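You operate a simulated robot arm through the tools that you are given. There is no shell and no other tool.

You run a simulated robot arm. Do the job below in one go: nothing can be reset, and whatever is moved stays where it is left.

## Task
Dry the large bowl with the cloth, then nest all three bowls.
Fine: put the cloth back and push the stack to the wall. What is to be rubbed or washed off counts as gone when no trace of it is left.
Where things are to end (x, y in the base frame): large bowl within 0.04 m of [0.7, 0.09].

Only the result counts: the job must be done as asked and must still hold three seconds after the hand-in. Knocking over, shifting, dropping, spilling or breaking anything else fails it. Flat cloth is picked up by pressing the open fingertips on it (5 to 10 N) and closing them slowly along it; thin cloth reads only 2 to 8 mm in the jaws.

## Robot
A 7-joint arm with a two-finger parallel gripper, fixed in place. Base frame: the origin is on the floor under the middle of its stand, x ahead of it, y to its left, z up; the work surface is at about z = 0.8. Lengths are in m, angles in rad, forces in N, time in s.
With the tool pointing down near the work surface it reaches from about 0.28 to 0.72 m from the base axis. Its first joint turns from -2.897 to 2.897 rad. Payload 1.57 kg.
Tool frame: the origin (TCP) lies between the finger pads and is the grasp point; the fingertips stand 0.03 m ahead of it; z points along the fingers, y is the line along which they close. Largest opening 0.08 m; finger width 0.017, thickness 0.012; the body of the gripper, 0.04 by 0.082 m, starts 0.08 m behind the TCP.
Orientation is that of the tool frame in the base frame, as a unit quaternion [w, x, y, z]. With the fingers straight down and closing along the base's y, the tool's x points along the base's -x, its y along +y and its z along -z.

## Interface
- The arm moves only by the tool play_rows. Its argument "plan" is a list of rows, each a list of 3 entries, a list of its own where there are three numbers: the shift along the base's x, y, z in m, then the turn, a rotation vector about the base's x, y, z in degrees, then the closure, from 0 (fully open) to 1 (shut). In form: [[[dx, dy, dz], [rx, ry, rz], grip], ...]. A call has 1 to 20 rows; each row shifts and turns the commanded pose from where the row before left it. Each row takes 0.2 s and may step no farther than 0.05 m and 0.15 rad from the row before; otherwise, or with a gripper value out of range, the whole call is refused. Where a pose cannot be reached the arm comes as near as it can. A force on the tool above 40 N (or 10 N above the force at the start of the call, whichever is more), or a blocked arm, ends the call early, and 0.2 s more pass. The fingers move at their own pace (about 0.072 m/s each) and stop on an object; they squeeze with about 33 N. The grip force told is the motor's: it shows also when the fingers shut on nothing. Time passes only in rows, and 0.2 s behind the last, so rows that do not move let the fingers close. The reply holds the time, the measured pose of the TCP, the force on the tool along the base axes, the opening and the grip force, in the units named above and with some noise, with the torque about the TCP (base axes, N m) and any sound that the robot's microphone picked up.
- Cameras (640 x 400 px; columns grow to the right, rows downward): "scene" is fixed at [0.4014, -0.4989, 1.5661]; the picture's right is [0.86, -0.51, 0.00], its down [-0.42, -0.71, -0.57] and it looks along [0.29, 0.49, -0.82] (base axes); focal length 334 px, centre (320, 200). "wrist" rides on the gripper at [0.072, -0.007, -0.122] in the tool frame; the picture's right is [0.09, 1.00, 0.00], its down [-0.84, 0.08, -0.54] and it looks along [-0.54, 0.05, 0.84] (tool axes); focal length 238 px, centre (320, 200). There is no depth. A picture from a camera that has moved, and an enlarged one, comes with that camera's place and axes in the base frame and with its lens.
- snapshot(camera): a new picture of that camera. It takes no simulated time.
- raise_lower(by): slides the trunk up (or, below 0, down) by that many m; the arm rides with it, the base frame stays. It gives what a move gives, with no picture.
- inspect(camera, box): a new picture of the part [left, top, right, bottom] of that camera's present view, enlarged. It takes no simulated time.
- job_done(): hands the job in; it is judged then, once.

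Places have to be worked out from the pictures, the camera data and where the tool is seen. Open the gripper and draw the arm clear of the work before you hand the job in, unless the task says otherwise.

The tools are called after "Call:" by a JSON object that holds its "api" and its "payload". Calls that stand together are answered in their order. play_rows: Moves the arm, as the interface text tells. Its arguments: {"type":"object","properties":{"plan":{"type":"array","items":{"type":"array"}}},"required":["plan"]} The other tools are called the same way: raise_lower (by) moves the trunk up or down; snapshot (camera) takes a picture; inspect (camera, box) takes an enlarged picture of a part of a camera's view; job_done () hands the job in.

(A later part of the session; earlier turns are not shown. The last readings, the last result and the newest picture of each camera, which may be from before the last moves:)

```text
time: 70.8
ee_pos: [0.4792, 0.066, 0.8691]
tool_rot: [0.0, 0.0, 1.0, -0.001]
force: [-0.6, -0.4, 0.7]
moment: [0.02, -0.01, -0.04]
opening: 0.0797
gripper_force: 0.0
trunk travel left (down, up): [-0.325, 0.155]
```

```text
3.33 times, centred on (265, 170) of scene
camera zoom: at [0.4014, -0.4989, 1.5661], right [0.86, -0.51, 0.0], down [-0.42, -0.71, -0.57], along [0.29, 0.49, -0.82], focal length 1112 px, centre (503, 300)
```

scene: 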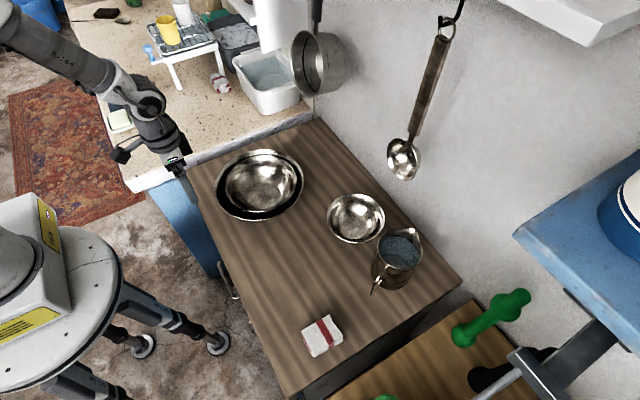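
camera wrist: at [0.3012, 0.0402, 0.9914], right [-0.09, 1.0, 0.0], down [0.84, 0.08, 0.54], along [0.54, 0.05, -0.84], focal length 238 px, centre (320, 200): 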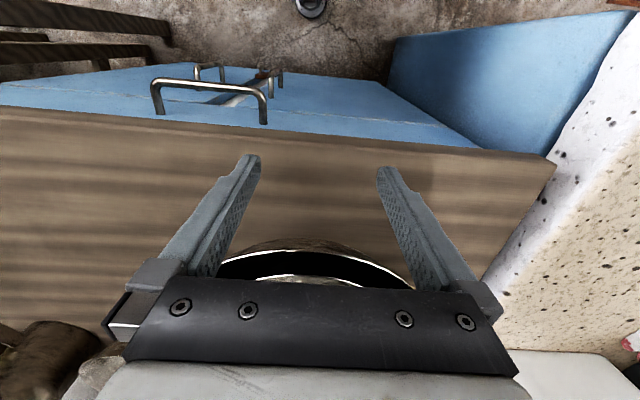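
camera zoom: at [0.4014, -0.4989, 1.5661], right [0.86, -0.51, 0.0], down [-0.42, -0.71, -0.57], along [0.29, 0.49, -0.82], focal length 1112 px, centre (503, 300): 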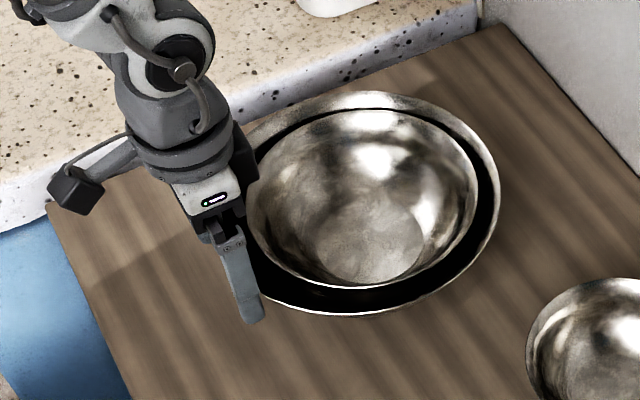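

The pair moved smoothly to about (0.599, 0.066). I'll back off, rise, and begin turning the wrist by -90° about z for gripping the small bowl's -x rim.

Call:
{"api": "play_rows", "payload": {"plan": [[[-0.02, 0, 0], [0, 0, 0], 0], [[-0.01, 0, 0.03], [0, 0, 0], 0], [[0, 0, 0.04], [0, 0, 0], 0.2], [[0, 0, 0.04], [0, 0, 0], 0.4], [[0.0, -0.02, 0.02], [0, 0, -8.2], 0.6], [[0.01, -0.02, 0.0], [0, 0, -8.2], 0.6], [[0.01, -0.02, 0.0], [0, 0, -8.2], 0.6], [[0.01, -0.02, 0], [0, 0, -8.2], 0.6], [[0.01, -0.02, 0], [0, 0, -8.2], 0.6], [[0.01, -0.02, 0], [0, 0, -8.2], 0.6], [[0.01, -0.02, 0], [0, 0, -8.2], 0.6], [[0.01, -0.02, 0], [0, 0, -8.2], 0.6], [[0.01, -0.02, 0], [0, 0, -8.2], 0.6], [[0.01, -0.02, 0], [0, 0, -8.2], 0.6], [[0.01, -0.02, 0], [0, 0, -8.0], 0.6], [[0, 0, 0], [0, 0, 0], 0.6]]}}

Call:
{"api": "snapshot", "payload": {"camera": "wrist"}}

Call:
{"api": "snapshot", "payload": {"camera": "scene"}}

```text
time: 74.2
ee_pos: [0.55, -0.1567, 1.0]
tool_rot: [0.0, 0.708, 0.707, 0.0]
force: [0.0, 0.3, -0.2]
moment: [0.0, 0.0, 0.01]
opening: 0.0319
gripper_force: 0.2
trunk travel left (down, up): [-0.325, 0.155]
```

```text
taken
camera wrist: at [0.5418, -0.0845, 1.1216], right [1.0, 0.09, 0.0], down [0.08, -0.84, 0.54], along [0.05, -0.54, -0.84], focal length 238 px, centre (320, 200)
```

wrist: 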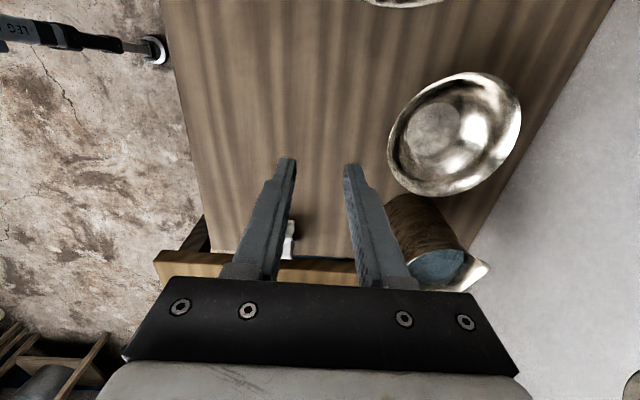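

```text
taken
```

scene: 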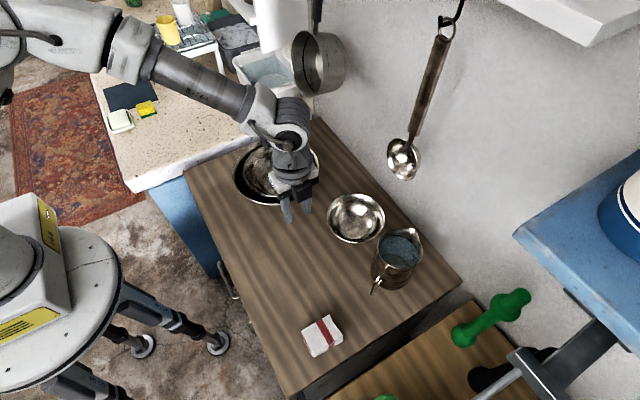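

The yaw turn succeeded. I'll enlarge the small bowl to locate its centre and rim.

Call:
{"api": "inspect", "payload": {"camera": "wrist", "box": [370, 60, 540, 210]}}

Call:
{"api": "inspect", "payload": {"camera": "scene", "box": [280, 170, 440, 300]}}

```text
2.67 times, centred on (455, 135) of wrist
camera zoom: at [0.5418, -0.0845, 1.1216], right [1.0, 0.09, 0.0], down [0.08, -0.84, 0.54], along [0.05, -0.54, -0.84], focal length 636 px, centre (-40, 373)
```

zoom: 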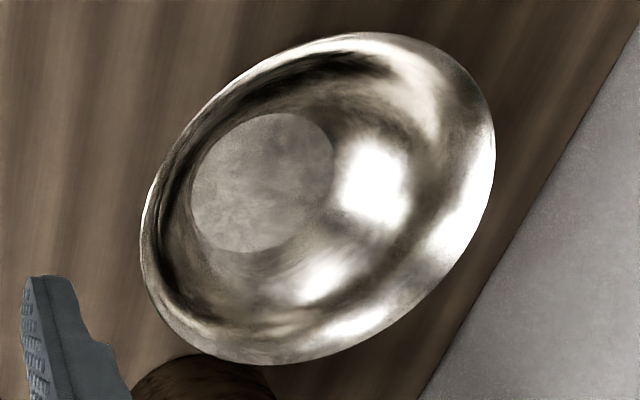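

```text
3.08 times, centred on (360, 235) of scene
camera zoom: at [0.4014, -0.4989, 1.5661], right [0.86, -0.51, 0.0], down [-0.42, -0.71, -0.57], along [0.29, 0.49, -0.82], focal length 1026 px, centre (197, 92)
```

zoom: 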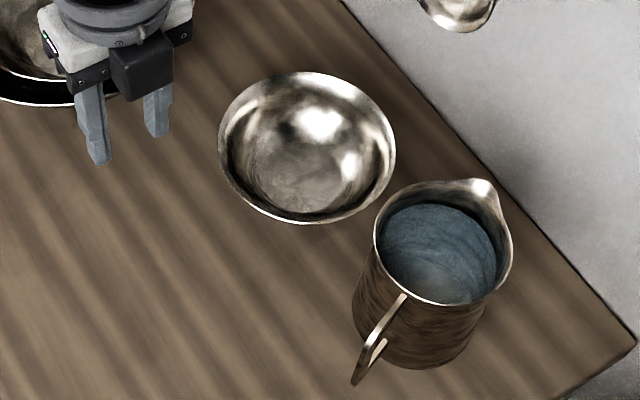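

The small bowl's centre is about (0.70, -0.163) with radius near 0.0745 and rim z of about 0.85, so its -x rim point is about (0.6265, -0.163, 0.85). I'll tilt 33° forward and move to a pre-grasp point.

Call:
{"api": "play_rows", "payload": {"plan": [[[0.009, -0.002, -0.005], [0, -8.25, 0], 0.6], [[0.009, -0.002, -0.015], [0, -8.25, 0], 0.6], [[0.009, -0.002, -0.02], [0, -8.25, 0], 0.6], [[0.0097, -0.001, -0.03], [0, -8.25, 0], 0.6], [[0, 0, -0.015], [0, 0, 0], 0.6], [[0, 0, 0], [0, 0, 0], 0.6]]}}

Call:
{"api": "snapshot", "payload": {"camera": "wrist"}}

Call:
{"api": "inspect", "payload": {"camera": "wrist", "box": [270, 120, 370, 220]}}

Call:
{"api": "snapshot", "payload": {"camera": "scene"}}

```text
time: 75.6
ee_pos: [0.5856, -0.1602, 0.9148]
tool_rot: [0.202, 0.678, 0.678, 0.201]
force: [-0.2, 0.0, 0.1]
moment: [0.01, -0.03, 0.04]
opening: 0.0319
gripper_force: 0.0
trunk travel left (down, up): [-0.325, 0.155]
```

```text
taken
camera wrist: at [0.5125, -0.0887, 1.0133], right [0.83, 0.09, 0.54], down [-0.23, -0.84, 0.5], along [0.5, -0.54, -0.68], focal length 238 px, centre (320, 200)
```

wrist: 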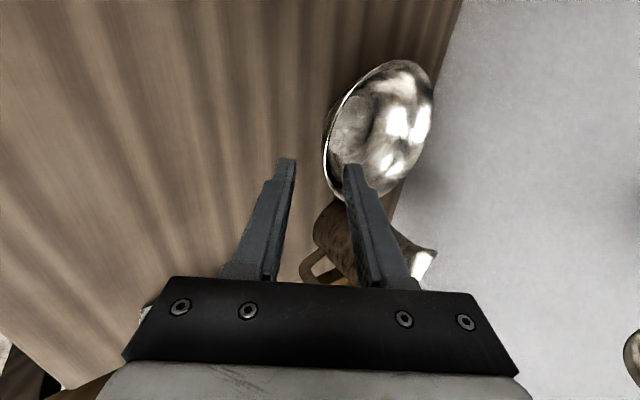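

```text
4.00 times, centred on (320, 170) of wrist
camera zoom: at [0.5125, -0.0887, 1.0133], right [0.83, 0.09, 0.54], down [-0.23, -0.84, 0.5], along [0.5, -0.54, -0.68], focal length 953 px, centre (320, 320)
```

zoom: 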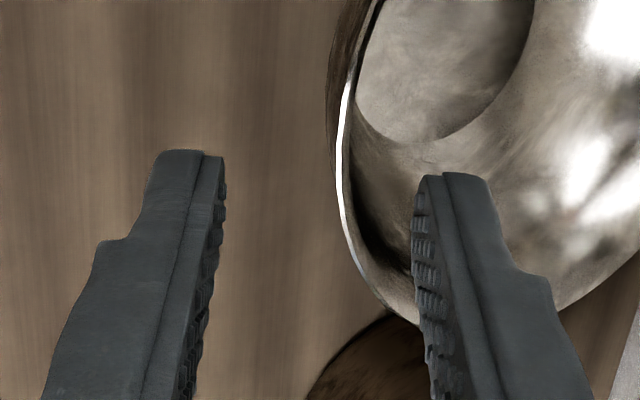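

```text
taken
```

scene: 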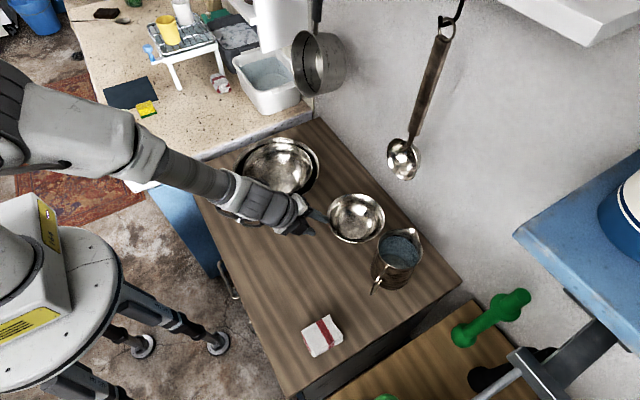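

The rim is about 5 mm further along the closing direction than estimated. I'll correct this and advance part-way, then re-check.

Call:
{"api": "play_rows", "payload": {"plan": [[[0.0095, -0.001, -0.0095], [0, 0, 0], 0.6], [[0.0085, -0.001, -0.0115], [0, 0, 0], 0.6], [[0.0065, 0, -0.009], [0, 0, 0], 0.6], [[0, 0, 0], [0, 0, 0], 0.6]]}}

Call:
{"api": "inspect", "payload": {"camera": "wrist", "box": [270, 120, 370, 220]}}

Call:
{"api": "inspect", "payload": {"camera": "scene", "box": [280, 170, 440, 300]}}

```text
time: 76.6
ee_pos: [0.6108, -0.1623, 0.8844]
tool_rot: [0.201, 0.678, 0.678, 0.201]
force: [0.2, 0.7, -0.8]
moment: [0.0, 0.0, 0.02]
opening: 0.0321
gripper_force: 0.0
trunk travel left (down, up): [-0.325, 0.155]
```

```text
4.00 times, centred on (320, 170) of wrist
camera zoom: at [0.5381, -0.0911, 0.9835], right [0.84, 0.09, 0.54], down [-0.23, -0.84, 0.5], along [0.5, -0.54, -0.68], focal length 953 px, centre (320, 320)
```

zoom: 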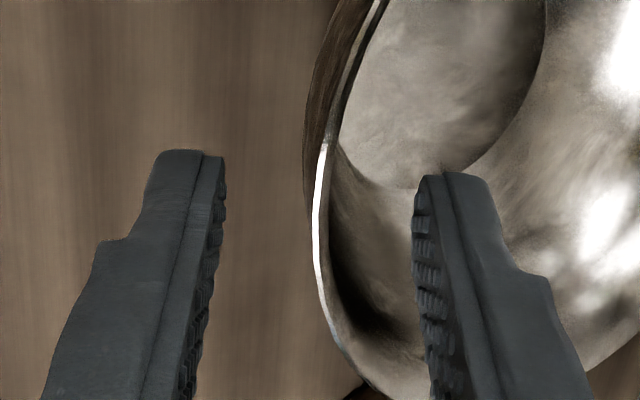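

```text
3.08 times, centred on (360, 235) of scene
camera zoom: at [0.4014, -0.4989, 1.5661], right [0.86, -0.51, 0.0], down [-0.42, -0.71, -0.57], along [0.29, 0.49, -0.82], focal length 1026 px, centre (197, 92)
```

zoom: 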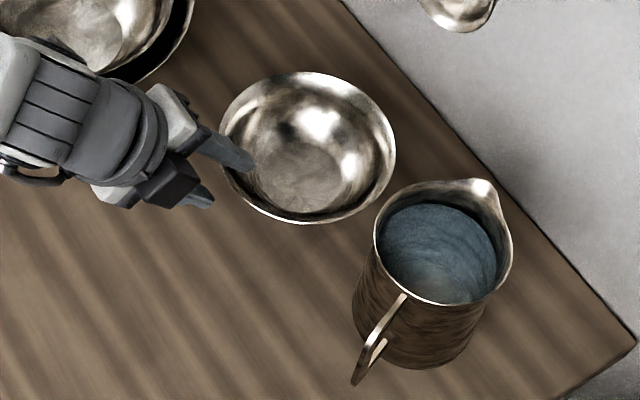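

The rim is now centred between the pads. I'll advance the last 23 mm along the finger axis and close.

Call:
{"api": "play_rows", "payload": {"plan": [[[0.0064, 0, -0.0098], [0, 0, 0], 0.6], [[0.0063, 0, -0.0098], [0, 0, 0], 0.6], [[0, 0, 0], [0, 0, 0], 0.6]]}}

Call:
{"api": "inspect", "payload": {"camera": "wrist", "box": [270, 120, 370, 220]}}

```text
time: 77.4
ee_pos: [0.6235, -0.1634, 0.8656]
tool_rot: [0.201, 0.678, 0.678, 0.201]
force: [-0.4, 1.1, 0.6]
moment: [-0.01, 0.0, 0.0]
opening: 0.0321
gripper_force: 0.1
trunk travel left (down, up): [-0.325, 0.155]
```

```text
4.00 times, centred on (320, 170) of wrist
camera zoom: at [0.5507, -0.0914, 0.9635], right [0.84, 0.09, 0.54], down [-0.23, -0.84, 0.5], along [0.5, -0.54, -0.68], focal length 953 px, centre (320, 320)
```

zoom: 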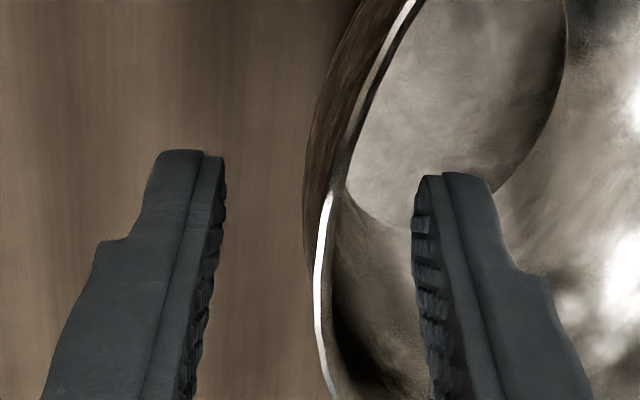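

The rim lies between the pads as with the medium bowl. I'll close on it.

Call:
{"api": "play_rows", "payload": {"plan": [[[0, 0, 0], [0, 0, 0], 0.75], [[0, 0, 0], [0, 0, 0], 0.85], [[0, 0, 0], [0, 0, 0], 0.95], [[0, 0, 0], [0, 0, 0], 1.0], [[0, 0, 0], [0, 0, 0], 1.0]]}}

Call:
{"api": "inspect", "payload": {"camera": "scene", "box": [280, 170, 440, 300]}}

```text
time: 78.6
ee_pos: [0.6243, -0.1629, 0.8644]
tool_rot: [0.201, 0.678, 0.678, 0.201]
force: [0.4, 0.7, -0.3]
moment: [0.01, 0.01, 0.01]
opening: 0.0028
gripper_force: 23.5
trunk travel left (down, up): [-0.325, 0.155]
```

```text
3.08 times, centred on (360, 235) of scene
camera zoom: at [0.4014, -0.4989, 1.5661], right [0.86, -0.51, 0.0], down [-0.42, -0.71, -0.57], along [0.29, 0.49, -0.82], focal length 1026 px, centre (197, 92)
```

zoom: 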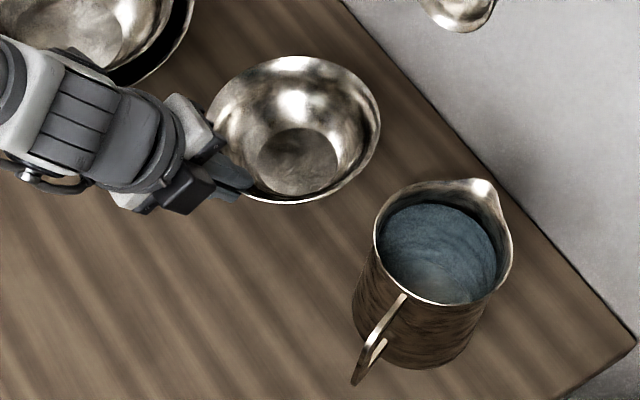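

The jaws closed on the rim at 2.8 mm, but the bowl seems to have shifted or tilted slightly. I'll look from the wrist before lifting.

Call:
{"api": "snapshot", "payload": {"camera": "wrist"}}

Call:
{"api": "inspect", "payload": {"camera": "wrist", "box": [250, 20, 490, 220]}}

```text
taken
camera wrist: at [0.5506, -0.0914, 0.9636], right [0.84, 0.09, 0.54], down [-0.23, -0.84, 0.5], along [0.5, -0.54, -0.68], focal length 238 px, centre (320, 200)
```

wrist: 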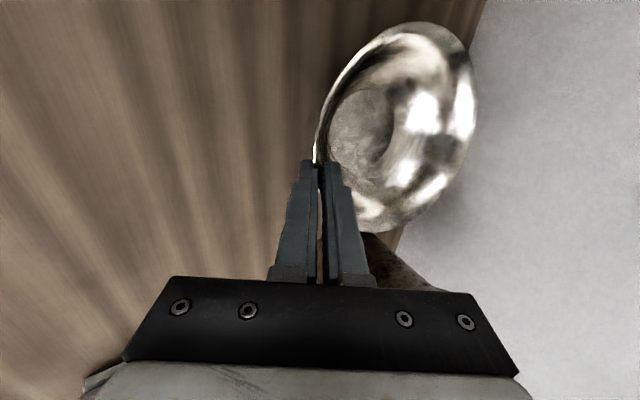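

```text
2.00 times, centred on (370, 120) of wrist
camera zoom: at [0.5506, -0.0914, 0.9636], right [0.84, 0.09, 0.54], down [-0.23, -0.84, 0.5], along [0.5, -0.54, -0.68], focal length 477 px, centre (220, 360)
```

zoom: 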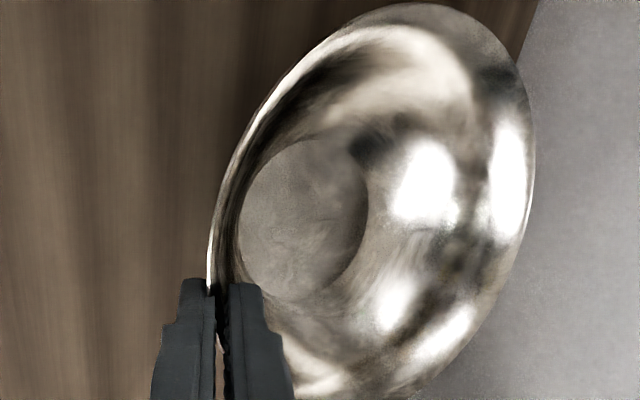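

The small bowl's wall is steeper than my finger tilt, so it tipped its far side up roughly 15° to lie flush with the pads. I'll lift it a little, check it is secure, and then level it by reducing the tool tilt.

Call:
{"api": "play_rows", "payload": {"plan": [[[0, 0, 0.005], [0, 0, 0], 1.0], [[0, 0, 0.015], [0, 0, 0], 1.0], [[0, 0, 0.02], [0, 0, 0], 1.0], [[0, 0, 0.02], [0, 0, 0], 1.0], [[0, 0, 0], [0, 0, 0], 1.0]]}}

Call:
{"api": "snapshot", "payload": {"camera": "wrist"}}

Call:
{"api": "inspect", "payload": {"camera": "scene", "box": [280, 150, 440, 280]}}

```text
time: 79.8
ee_pos: [0.6236, -0.1641, 0.9247]
tool_rot: [0.2, 0.678, 0.678, 0.2]
force: [0.3, -0.5, -2.0]
moment: [-0.03, 0.1, 0.04]
opening: 0.003
gripper_force: 24.1
trunk travel left (down, up): [-0.325, 0.155]
```

```text
taken
camera wrist: at [0.5511, -0.0926, 1.024], right [0.84, 0.09, 0.54], down [-0.23, -0.84, 0.5], along [0.5, -0.54, -0.68], focal length 238 px, centre (320, 200)
```

wrist: 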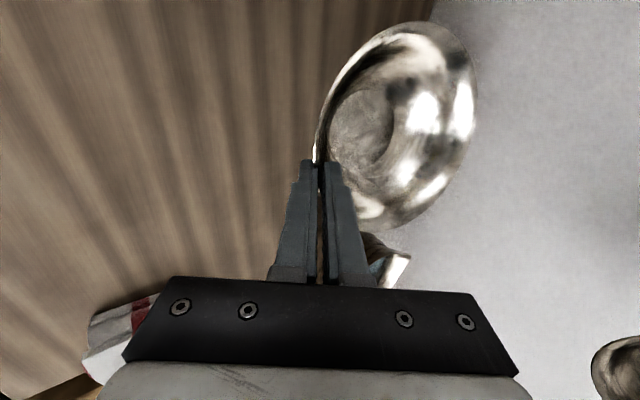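

```text
3.08 times, centred on (360, 215) of scene
camera zoom: at [0.4014, -0.4989, 1.5661], right [0.86, -0.51, 0.0], down [-0.42, -0.71, -0.57], along [0.29, 0.49, -0.82], focal length 1026 px, centre (197, 154)
```

zoom: 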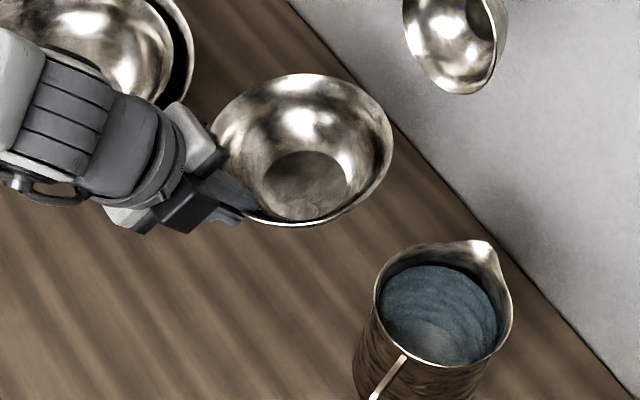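

The bowl is held securely. I'll raise it a bit more and rotate the tool 15° back to level it, then check.

Call:
{"api": "play_rows", "payload": {"plan": [[[-0.01, 0.005, 0.02], [0, 7.5, 0], 1.0], [[-0.01, 0.005, 0.02], [0, 7.5, 0], 1.0], [[-0.01, 0.01, 0.01], [0, 0, 0], 1.0], [[0, 0, 0], [0, 0, 0], 1.0]]}}

Call:
{"api": "snapshot", "payload": {"camera": "wrist"}}

Call:
{"api": "snapshot", "payload": {"camera": "scene"}}

Call:
{"api": "inspect", "payload": {"camera": "scene", "box": [260, 130, 420, 260]}}

```text
time: 80.8
ee_pos: [0.5938, -0.1443, 0.9756]
tool_rot: [0.11, 0.699, 0.698, 0.111]
force: [0.0, -0.4, -1.1]
moment: [-0.02, 0.06, 0.02]
opening: 0.0028
gripper_force: 24.5
trunk travel left (down, up): [-0.325, 0.155]
```

```text
taken
camera wrist: at [0.5488, -0.0723, 1.0894], right [0.95, 0.09, 0.31], down [-0.09, -0.84, 0.54], along [0.31, -0.54, -0.78], focal length 238 px, centre (320, 200)
```

wrist: 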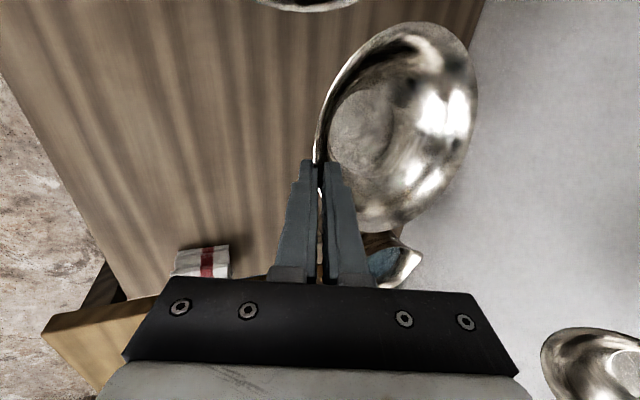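

```text
taken
```

scene: 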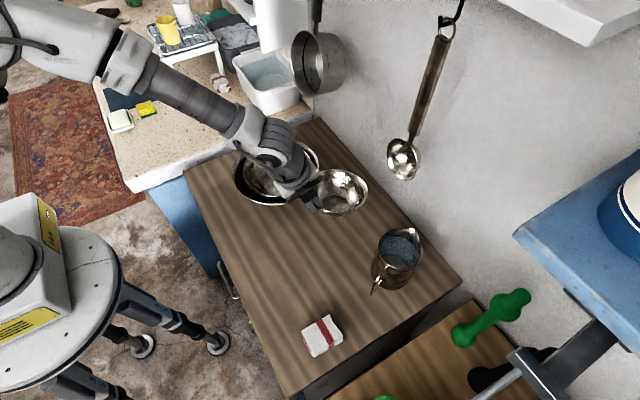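

```text
3.08 times, centred on (340, 195) of scene
camera zoom: at [0.4014, -0.4989, 1.5661], right [0.86, -0.51, 0.0], down [-0.42, -0.71, -0.57], along [0.29, 0.49, -0.82], focal length 1026 px, centre (258, 215)
```

zoom: 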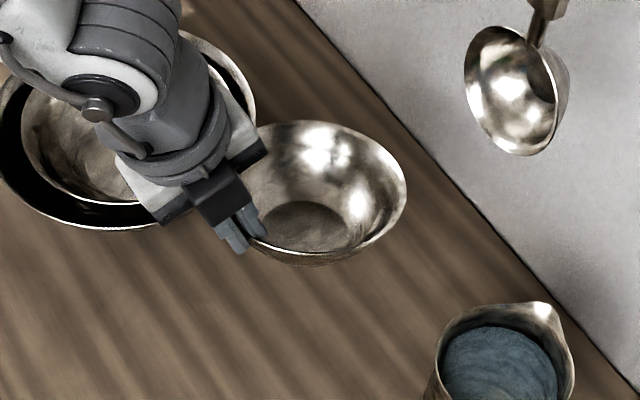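

The bowl is now level within a few degrees. The medium and large pair is centred near (0.603, 0.068), so I'll carry the small bowl to TCP (0.529, 0.068), slightly toward +x to leave room for the outer finger.

Call:
{"api": "play_rows", "payload": {"plan": [[[-0.005, 0.02, 0.01], [0, 0, 0], 1.0], [[-0.01, 0.035, 0], [0, 0, 0], 1.0], [[-0.012, 0.04, 0], [0, 0, 0], 1.0], [[-0.012, 0.04, 0], [0, 0, 0], 1.0], [[-0.012, 0.04, 0], [0, 0, 0], 1.0], [[-0.01, 0.025, 0], [0, 0, 0], 1.0], [[-0.004, 0.012, 0], [0, 0, 0], 1.0], [[0, 0, 0], [0, 0, 0], 1.0]]}}

Call:
{"api": "snapshot", "payload": {"camera": "wrist"}}

Call:
{"api": "inspect", "payload": {"camera": "scene", "box": [190, 90, 370, 230]}}

```text
time: 82.6
ee_pos: [0.5296, 0.0676, 0.9858]
tool_rot: [0.111, 0.698, 0.698, 0.111]
force: [0.2, -0.5, -0.1]
moment: [0.02, 0.08, 0.01]
opening: 0.0028
gripper_force: 24.7
trunk travel left (down, up): [-0.325, 0.155]
```

```text
taken
camera wrist: at [0.484, 0.1391, 1.0993], right [0.95, 0.09, 0.31], down [-0.09, -0.84, 0.54], along [0.31, -0.54, -0.78], focal length 238 px, centre (320, 200)
```

wrist: 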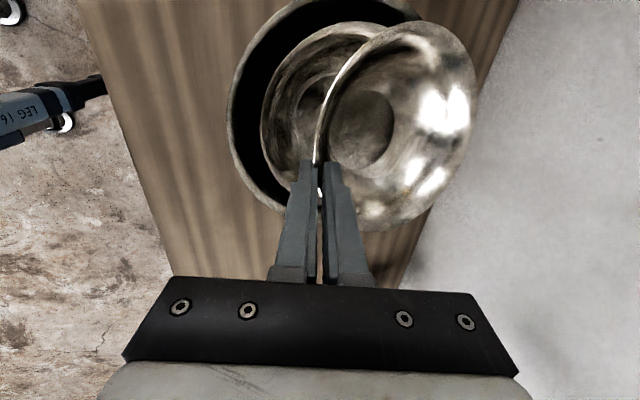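

```text
2.86 times, centred on (280, 160) of scene
camera zoom: at [0.4014, -0.4989, 1.5661], right [0.86, -0.51, 0.0], down [-0.42, -0.71, -0.57], along [0.29, 0.49, -0.82], focal length 953 px, centre (434, 314)
```

zoom: 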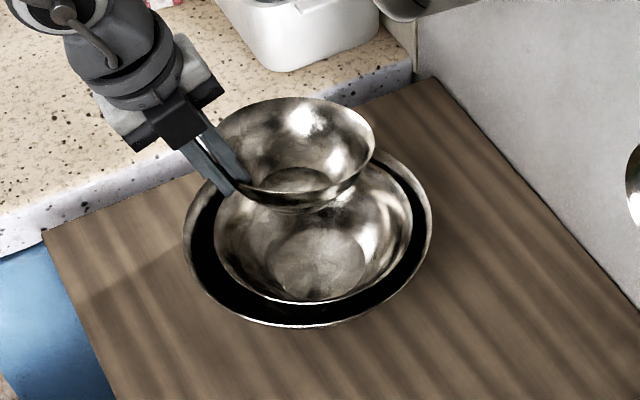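

The small bowl hovers above the pair. I'll zoom in to check its levelness and centring before lowering.

Call:
{"api": "inspect", "payload": {"camera": "scene", "box": [235, 110, 345, 210]}}

Call:
{"api": "inspect", "payload": {"camera": "wrist", "box": [215, 0, 485, 240]}}

```text
4.00 times, centred on (290, 160) of scene
camera zoom: at [0.4014, -0.4989, 1.5661], right [0.86, -0.51, 0.0], down [-0.42, -0.71, -0.57], along [0.29, 0.49, -0.82], focal length 1334 px, centre (440, 360)
```

zoom: 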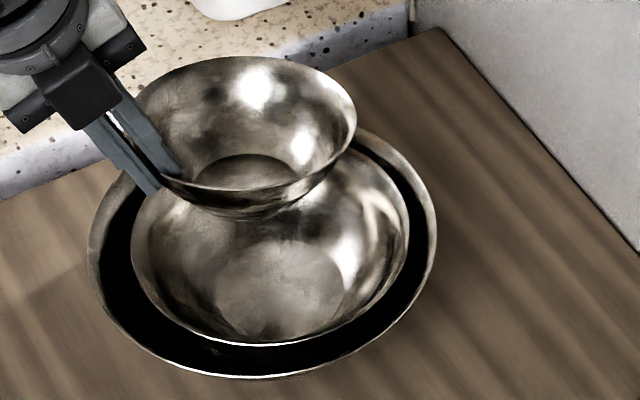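

```text
1.67 times, centred on (350, 120) of wrist
camera zoom: at [0.484, 0.1391, 1.0993], right [0.95, 0.09, 0.31], down [-0.09, -0.84, 0.54], along [0.31, -0.54, -0.78], focal length 397 px, centre (270, 333)
```

zoom: 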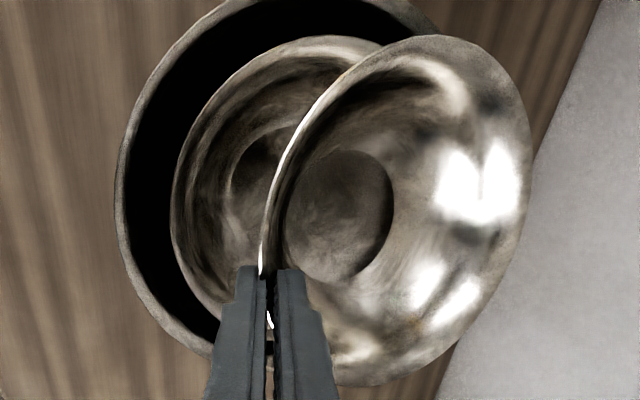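

By rim aspect, the small bowl is about 9° off level, with its far side (+y/+x) slightly low. I'll rotate the tool +7.6° about x and -4.6° about y to level it, and re-check in the scene view.

Call:
{"api": "play_rows", "payload": {"plan": [[[0, 0, 0], [3.8, -2.3, 0], 1.0], [[0, 0, 0], [3.8, -2.3, 0], 1.0], [[0, 0, 0], [0, 0, 0], 1.0]]}}

Call:
{"api": "inspect", "payload": {"camera": "scene", "box": [235, 110, 345, 210]}}

Call:
{"api": "snapshot", "payload": {"camera": "wrist"}}

```text
time: 83.4
ee_pos: [0.5297, 0.0683, 0.9852]
tool_rot: [0.092, 0.7, 0.684, 0.184]
force: [-0.5, 0.4, -1.6]
moment: [-0.01, 0.1, -0.03]
opening: 0.0033
gripper_force: 23.9
trunk travel left (down, up): [-0.325, 0.155]
```

```text
4.00 times, centred on (290, 160) of scene
camera zoom: at [0.4014, -0.4989, 1.5661], right [0.86, -0.51, 0.0], down [-0.42, -0.71, -0.57], along [0.29, 0.49, -0.82], focal length 1334 px, centre (440, 360)
```

zoom: 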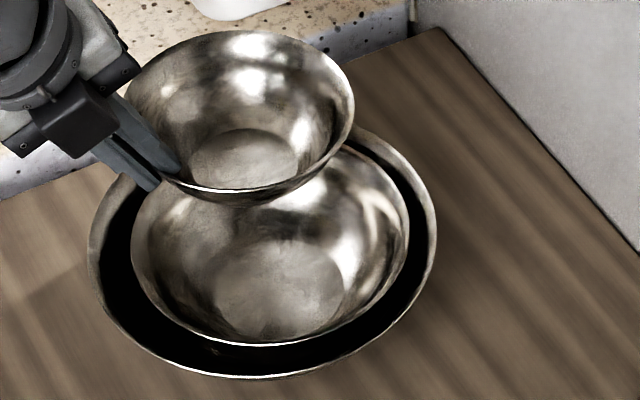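

```text
taken
camera wrist: at [0.4736, 0.1239, 1.1036], right [0.92, 0.05, 0.39], down [-0.13, -0.9, 0.41], along [0.37, -0.43, -0.82], focal length 238 px, centre (320, 200)
```

wrist: 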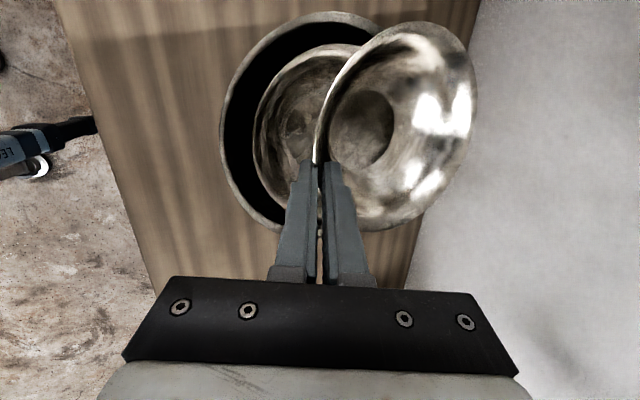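

The small bowl is now level. I'll shift slightly (+9 mm x, -6 mm y) to centre it over the medium bowl with finger room, and descend part-way.

Call:
{"api": "play_rows", "payload": {"plan": [[[0.0045, -0.003, -0.015], [0, 0, 0], 1.0], [[0.0045, -0.003, -0.02], [0, 0, 0], 1.0], [[0, 0, -0.02], [0, 0, 0], 1.0], [[0, 0, -0.015], [0, 0, 0], 1.0], [[0, 0, 0], [0, 0, 0], 1.0]]}}

Call:
{"api": "inspect", "payload": {"camera": "scene", "box": [235, 110, 345, 210]}}

Call:
{"api": "snapshot", "payload": {"camera": "wrist"}}

```text
time: 84.6
ee_pos: [0.5373, 0.0638, 0.9142]
tool_rot: [0.092, 0.7, 0.684, 0.184]
force: [0.2, -0.3, -0.7]
moment: [0.0, 0.09, 0.0]
opening: 0.0029
gripper_force: 24.5
trunk travel left (down, up): [-0.325, 0.155]
```

```text
4.00 times, centred on (290, 160) of scene
camera zoom: at [0.4014, -0.4989, 1.5661], right [0.86, -0.51, 0.0], down [-0.42, -0.71, -0.57], along [0.29, 0.49, -0.82], focal length 1334 px, centre (440, 360)
```

zoom: 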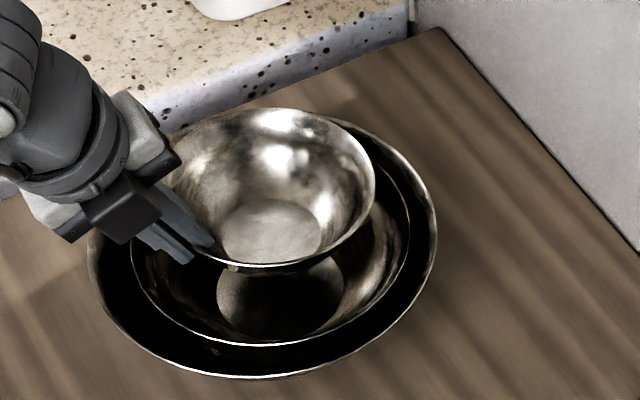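

```text
taken
camera wrist: at [0.4824, 0.1188, 1.033], right [0.92, 0.05, 0.39], down [-0.13, -0.9, 0.41], along [0.37, -0.43, -0.82], focal length 238 px, centre (320, 200)
```

wrist: 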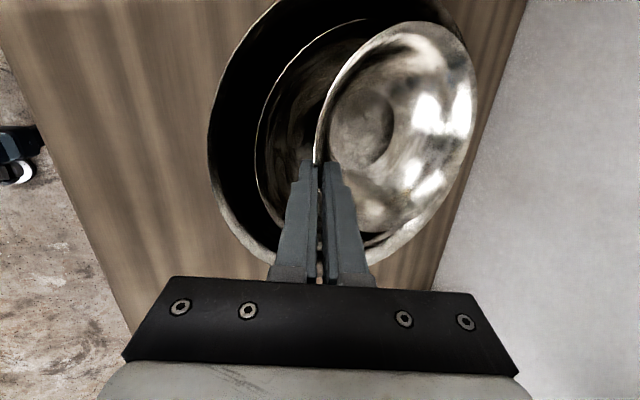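

Alignment is good. I'll nudge +3 mm in x and -4 mm in y, then lower in small steps toward seating at about 0.875.

Call:
{"api": "play_rows", "payload": {"plan": [[[0.003, -0.004, -0.01], [0, 0, 0], 1.0], [[0, 0, -0.008], [0, 0, 0], 1.0], [[0, 0, -0.005], [0, 0, 0], 1.0], [[0, 0, 0], [0, 0, 0], 1.0]]}}

Call:
{"api": "inspect", "payload": {"camera": "scene", "box": [235, 110, 345, 210]}}

Call:
{"api": "inspect", "payload": {"camera": "wrist", "box": [200, 0, 500, 280]}}

```text
time: 85.6
ee_pos: [0.5392, 0.0585, 0.8918]
tool_rot: [0.092, 0.7, 0.684, 0.184]
force: [0.7, -1.3, -0.7]
moment: [-0.06, 0.07, -0.07]
opening: 0.0031
gripper_force: 24.1
trunk travel left (down, up): [-0.325, 0.155]
```

```text
4.00 times, centred on (290, 160) of scene
camera zoom: at [0.4014, -0.4989, 1.5661], right [0.86, -0.51, 0.0], down [-0.42, -0.71, -0.57], along [0.29, 0.49, -0.82], focal length 1334 px, centre (440, 360)
```

zoom: 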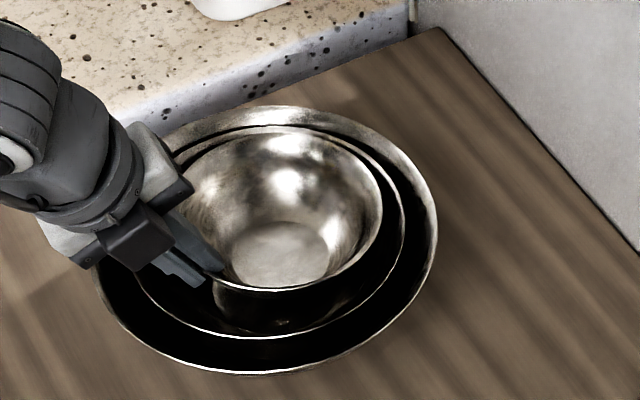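

```text
1.43 times, centred on (350, 140) of wrist
camera zoom: at [0.4851, 0.115, 1.0107], right [0.92, 0.05, 0.39], down [-0.13, -0.9, 0.41], along [0.37, -0.43, -0.82], focal length 340 px, centre (277, 286)
```

zoom: 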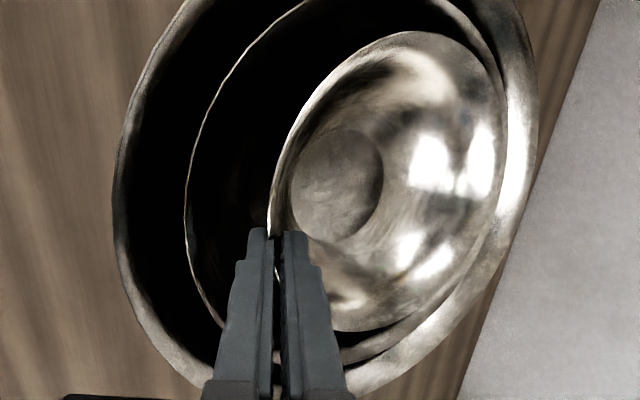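

A slight side load appeared and the medium rim seems to have shifted a little. I'll take a closer look before going further.

Call:
{"api": "inspect", "payload": {"camera": "scene", "box": [245, 130, 315, 210]}}

Call:
{"api": "inspect", "payload": {"camera": "wrist", "box": [260, 100, 380, 240]}}

```text
5.00 times, centred on (280, 170) of scene
camera zoom: at [0.4014, -0.4989, 1.5661], right [0.86, -0.51, 0.0], down [-0.42, -0.71, -0.57], along [0.29, 0.49, -0.82], focal length 1668 px, centre (520, 350)
```

zoom: 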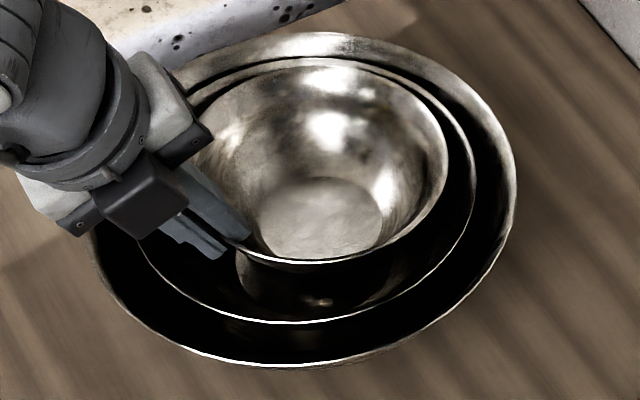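

```text
2.86 times, centred on (320, 170) of wrist
camera zoom: at [0.4851, 0.115, 1.0107], right [0.92, 0.05, 0.39], down [-0.13, -0.9, 0.41], along [0.37, -0.43, -0.82], focal length 681 px, centre (320, 286)
```

zoom: 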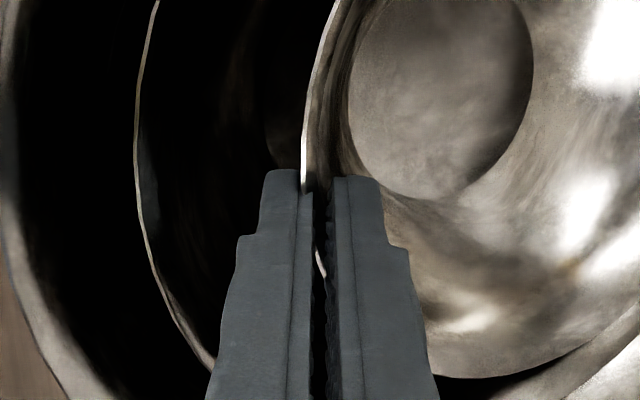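

By my fit the bowls are at: large (0.599, 0.072), medium (0.602, 0.072), small (0.612, 0.073), so the small bowl is about 10 mm too far in +x. I'll raise slightly, shift -7 mm in x, and resume lowering.

Call:
{"api": "play_rows", "payload": {"plan": [[[-0.003, 0, 0.004], [0, 0, 0], 1.0], [[-0.004, 0, 0], [0, 0, 0], 1.0], [[0, 0, -0.004], [0, 0, 0], 1.0], [[0, 0, -0.004], [0, 0, 0], 1.0], [[0, 0, -0.003], [0, 0, 0], 1.0], [[0, 0, 0], [0, 0, 0], 1.0]]}}

Call:
{"api": "inspect", "payload": {"camera": "scene", "box": [245, 130, 315, 210]}}

```text
time: 87.0
ee_pos: [0.5325, 0.0587, 0.8854]
tool_rot: [0.092, 0.699, 0.684, 0.185]
force: [-1.4, -0.8, -0.1]
moment: [-0.04, 0.03, -0.01]
opening: 0.0031
gripper_force: 24.4
trunk travel left (down, up): [-0.325, 0.155]
```

```text
5.00 times, centred on (280, 170) of scene
camera zoom: at [0.4014, -0.4989, 1.5661], right [0.86, -0.51, 0.0], down [-0.42, -0.71, -0.57], along [0.29, 0.49, -0.82], focal length 1668 px, centre (520, 350)
```

zoom: 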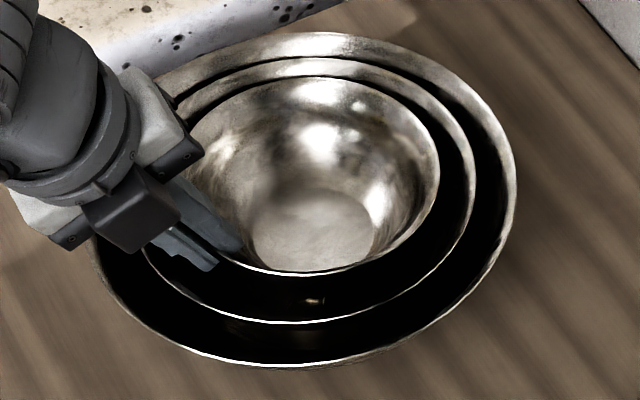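

The small bowl is still about 5 mm off toward +y and +x. I'll correct that and keep lowering gently.

Call:
{"api": "play_rows", "payload": {"plan": [[[-0.003, -0.004, 0], [0, 0, 0], 1.0], [[0, 0, -0.003], [0, 0, 0], 1.0], [[0, 0, -0.003], [0, 0, 0], 1.0], [[0, 0, 0], [0, 0, 0], 1.0]]}}

Call:
{"api": "inspect", "payload": {"camera": "scene", "box": [245, 130, 315, 210]}}

```text
time: 88.0
ee_pos: [0.5309, 0.0545, 0.8799]
tool_rot: [0.092, 0.7, 0.684, 0.185]
force: [-1.0, 0.1, 4.8]
moment: [0.07, -0.37, -0.02]
opening: 0.0029
gripper_force: 24.5
trunk travel left (down, up): [-0.325, 0.155]
```

```text
5.00 times, centred on (280, 170) of scene
camera zoom: at [0.4014, -0.4989, 1.5661], right [0.86, -0.51, 0.0], down [-0.42, -0.71, -0.57], along [0.29, 0.49, -0.82], focal length 1668 px, centre (520, 350)
```

zoom: 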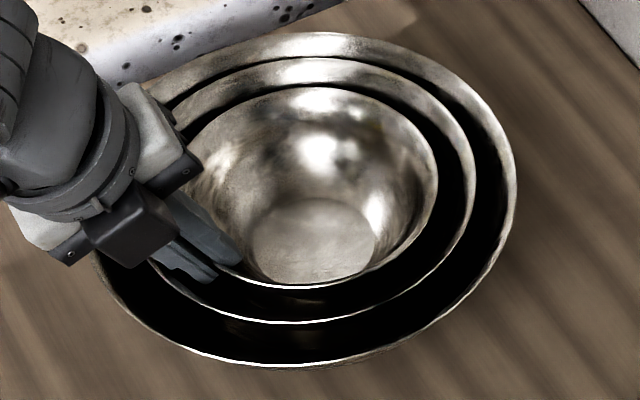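

The small bowl is seated: 4.8 N up with the load near the bowl's middle. I'll open the jaws slightly and withdraw along the finger axis.

Call:
{"api": "play_rows", "payload": {"plan": [[[0, 0, 0], [0, 0, 0], 0.93], [[0, 0, 0], [0, 0, 0], 0.86], [[0, 0, 0], [0, 0, 0], 0.84], [[-0.0038, -0.0012, 0.0092], [0, 0, 0], 0.84], [[-0.0057, -0.0018, 0.0138], [0, 0, 0], 0.84], [[-0.0096, -0.003, 0.0229], [0, 0, 0], 0.8], [[-0.0115, -0.004, 0.0275], [0, 0, 0], 0.7], [[-0.0115, -0.004, 0.0275], [0, 0, 0], 0.6], [[-0.0115, -0.004, 0.0275], [0, 0, 0], 0.6], [[0, 0, 0], [0, 0, 0], 0.6]]}}

Call:
{"api": "snapshot", "payload": {"camera": "wrist"}}

Call:
{"api": "snapshot", "payload": {"camera": "scene"}}

Call:
{"api": "inspect", "payload": {"camera": "scene", "box": [220, 120, 340, 220]}}

```text
time: 90.2
ee_pos: [0.4745, 0.0378, 1.0065]
tool_rot: [0.092, 0.699, 0.685, 0.185]
force: [-0.3, -0.1, 0.0]
moment: [-0.02, -0.03, -0.01]
opening: 0.032
gripper_force: 0.1
trunk travel left (down, up): [-0.325, 0.155]
```

```text
taken
camera wrist: at [0.42, 0.0939, 1.1245], right [0.92, 0.05, 0.39], down [-0.13, -0.9, 0.41], along [0.37, -0.43, -0.82], focal length 238 px, centre (320, 200)
```

wrist: 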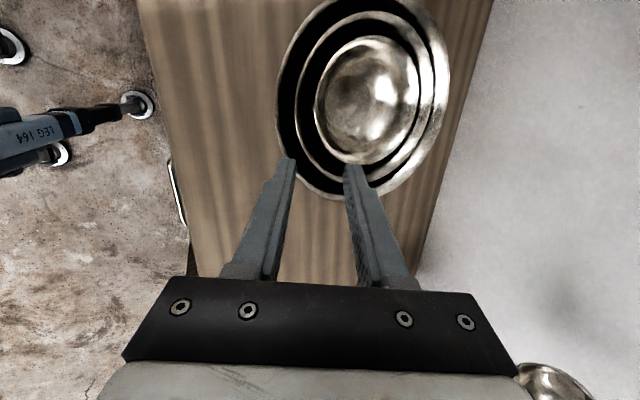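

```text
taken
```

scene: 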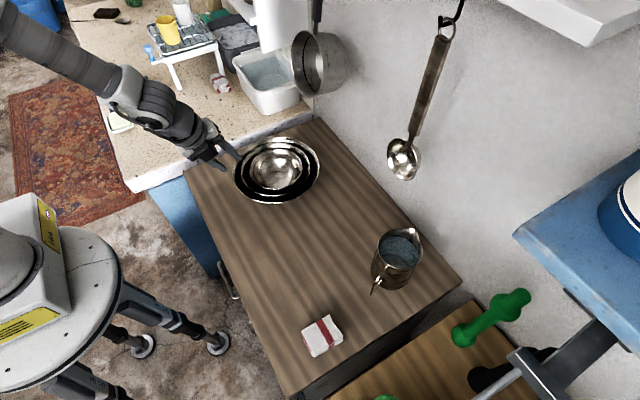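

```text
4.00 times, centred on (280, 170) of scene
camera zoom: at [0.4014, -0.4989, 1.5661], right [0.86, -0.51, 0.0], down [-0.42, -0.71, -0.57], along [0.29, 0.49, -0.82], focal length 1334 px, centre (480, 320)
```

zoom: 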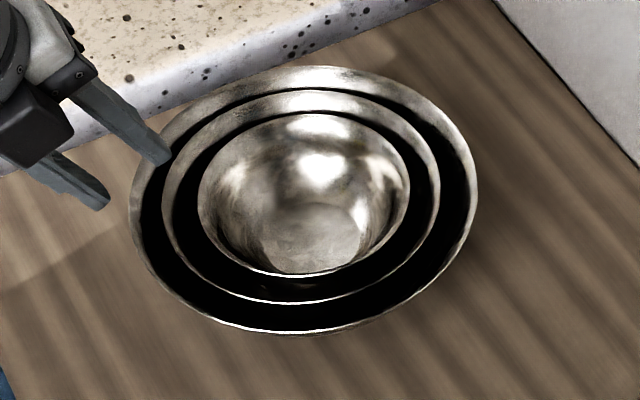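

All three bowls are nested concentrically, with the large bowl near (0.599, 0.070). I'll turn the wrist back to the straight-down, jaws-along-y pose and open fully, ready for the final push.

Call:
{"api": "play_rows", "payload": {"plan": [[[-0.005, 0.004, 0], [-3.8, 2.3, 0], 0.6], [[-0.005, 0.004, 0], [-3.8, 2.3, 0], 0.5], [[-0.005, 0.004, 0], [0, 6, 0], 0.4], [[-0.005, 0.004, 0], [0, 6, 0], 0.3], [[-0.005, 0.004, 0], [0, 6, 0], 0.2], [[-0.005, 0.004, 0], [0, 0, 8.2], 0.1], [[-0.005, 0.004, 0], [0, 0, 8.2], 0], [[0, 0.004, 0], [0, 0, 8.2], 0], [[0, 0, 0], [0, 0, 8.2], 0], [[0, 0, 0], [0, 0, 8.2], 0], [[0, 0, 0], [0, 0, 8.2], 0], [[0, 0, 0], [0, 0, 8.2], 0], [[0, 0, 0], [0, 0, 8.2], 0], [[0, 0, 0], [0, 0, 8.2], 0], [[0, 0, 0], [0, 0, 8.2], 0], [[0, 0, 0], [0, 0, 8.0], 0], [[0, 0, 0], [0, 0, 0], 0]]}}

Call:
{"api": "snapshot", "payload": {"camera": "wrist"}}

Call:
{"api": "inspect", "payload": {"camera": "scene", "box": [220, 120, 340, 220]}}

```text
time: 93.8
ee_pos: [0.442, 0.0689, 1.0083]
tool_rot: [0.0, 0.0, 1.0, 0.0]
force: [-0.1, -0.1, 0.2]
moment: [-0.01, 0.03, 0.01]
opening: 0.08
gripper_force: 0.1
trunk travel left (down, up): [-0.325, 0.155]
```

```text
taken
camera wrist: at [0.3686, 0.0614, 1.1299], right [-0.09, 1.0, 0.0], down [0.84, 0.08, 0.54], along [0.54, 0.05, -0.84], focal length 238 px, centre (320, 200)
```

wrist: 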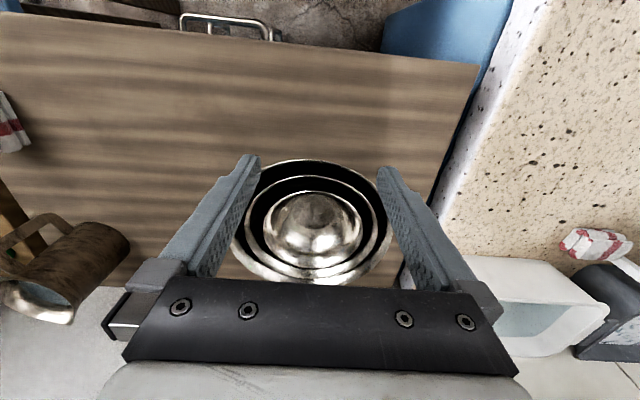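

```text
4.00 times, centred on (280, 170) of scene
camera zoom: at [0.4014, -0.4989, 1.5661], right [0.86, -0.51, 0.0], down [-0.42, -0.71, -0.57], along [0.29, 0.49, -0.82], focal length 1334 px, centre (480, 320)
```

zoom: 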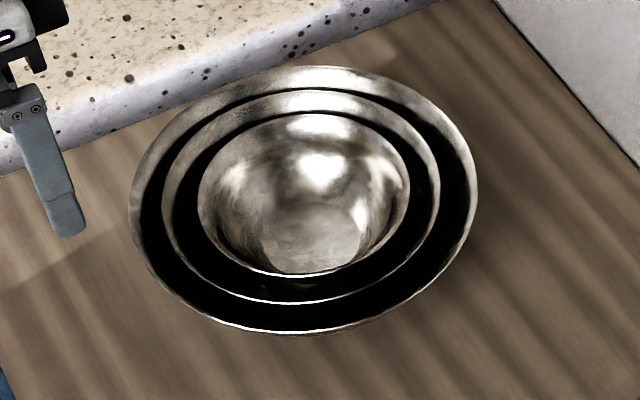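

The tool is upright behind the stack and aligned in y. I'll lower the open fingers to z = 0.87 behind the -x rim.

Call:
{"api": "play_rows", "payload": {"plan": [[[0, 0.001, -0.04], [0, 0, 0], 0], [[0, 0, -0.04], [0, 0, 0], 0], [[0, 0, -0.035], [0, 0, 0], 0], [[0, 0, -0.023], [0, 0, 0], 0], [[0, 0, 0], [0, 0, 0], 0]]}}

Call:
{"api": "snapshot", "payload": {"camera": "wrist"}}

Call:
{"api": "inspect", "payload": {"camera": "scene", "box": [180, 90, 360, 230]}}

```text
time: 95.0
ee_pos: [0.4432, 0.0704, 0.8689]
tool_rot: [-0.001, 0.0, 1.0, 0.0]
force: [-0.2, 0.7, -0.1]
moment: [-0.02, 0.0, -0.02]
opening: 0.0801
gripper_force: 0.1
trunk travel left (down, up): [-0.325, 0.155]
```

```text
taken
camera wrist: at [0.3699, 0.0622, 0.9908], right [-0.09, 1.0, 0.0], down [0.84, 0.08, 0.54], along [0.54, 0.05, -0.84], focal length 238 px, centre (320, 200)
```

wrist: 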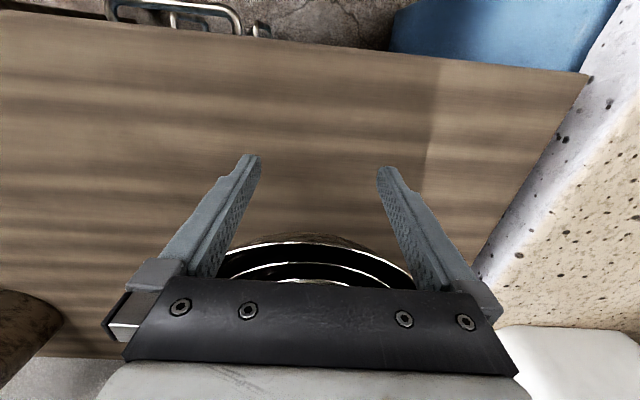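

```text
2.86 times, centred on (270, 160) of scene
camera zoom: at [0.4014, -0.4989, 1.5661], right [0.86, -0.51, 0.0], down [-0.42, -0.71, -0.57], along [0.29, 0.49, -0.82], focal length 953 px, centre (463, 314)
```

zoom: 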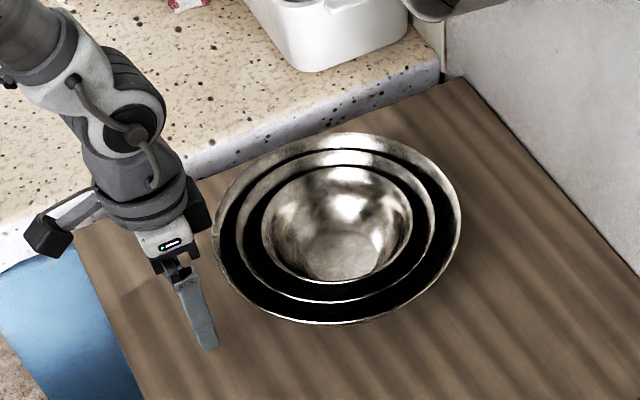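

The fingers are positioned behind the rim. I'll push forward slowly in the first of two stages.

Call:
{"api": "play_rows", "payload": {"plan": [[[0.01, 0, 0], [0, 0, 0], 0], [[0.01, 0, 0], [0, 0, 0], 0], [[0.01, 0, 0], [0, 0, 0], 0], [[0.006, 0, 0], [0, 0, 0], 0], [[0.006, 0.001, 0], [0, 0, 0], 0], [[0.007, 0.0014, 0], [0, 0, 0], 0], [[0.007, 0.0014, 0], [0, 0, 0], 0], [[0.007, 0.0014, 0], [0, 0, 0], 0], [[0.007, 0.0014, 0], [0, 0, 0], 0], [[0.007, 0.0014, 0], [0, 0, 0], 0], [[0.007, 0.0014, 0], [0, 0, 0], 0], [[0.007, 0.0014, 0], [0, 0, 0], 0], [[0.006, 0.0012, 0], [0, 0, 0], 0], [[0, 0, 0], [0, 0, 0], 0]]}}

Call:
{"api": "snapshot", "payload": {"camera": "scene"}}

Call:
{"api": "inspect", "payload": {"camera": "scene", "box": [210, 90, 370, 220]}}

```text
time: 98.0
ee_pos: [0.5382, 0.0822, 0.8712]
tool_rot: [0.0, 0.0, 1.0, 0.0]
force: [-1.2, 0.0, 0.6]
moment: [0.04, 0.01, -0.08]
opening: 0.0799
gripper_force: 0.0
trunk travel left (down, up): [-0.325, 0.155]
```

```text
taken
```

scene: 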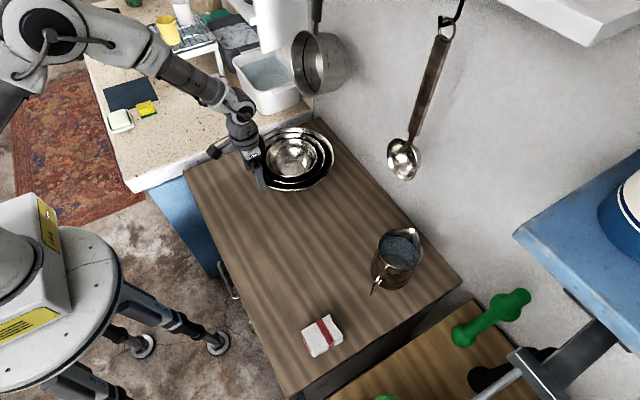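

```text
3.08 times, centred on (290, 155) of scene
camera zoom: at [0.4014, -0.4989, 1.5661], right [0.86, -0.51, 0.0], down [-0.42, -0.71, -0.57], along [0.29, 0.49, -0.82], focal length 1026 px, centre (412, 338)
```

zoom: 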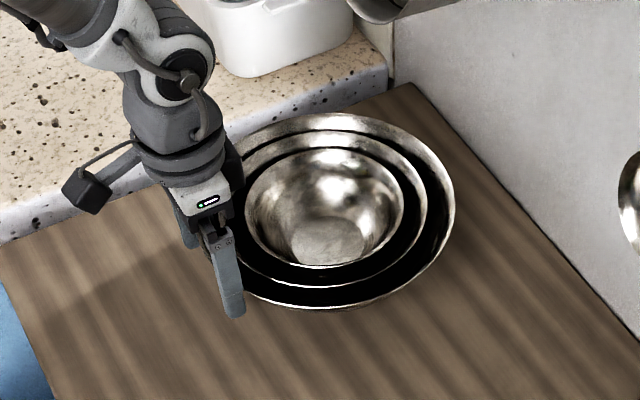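

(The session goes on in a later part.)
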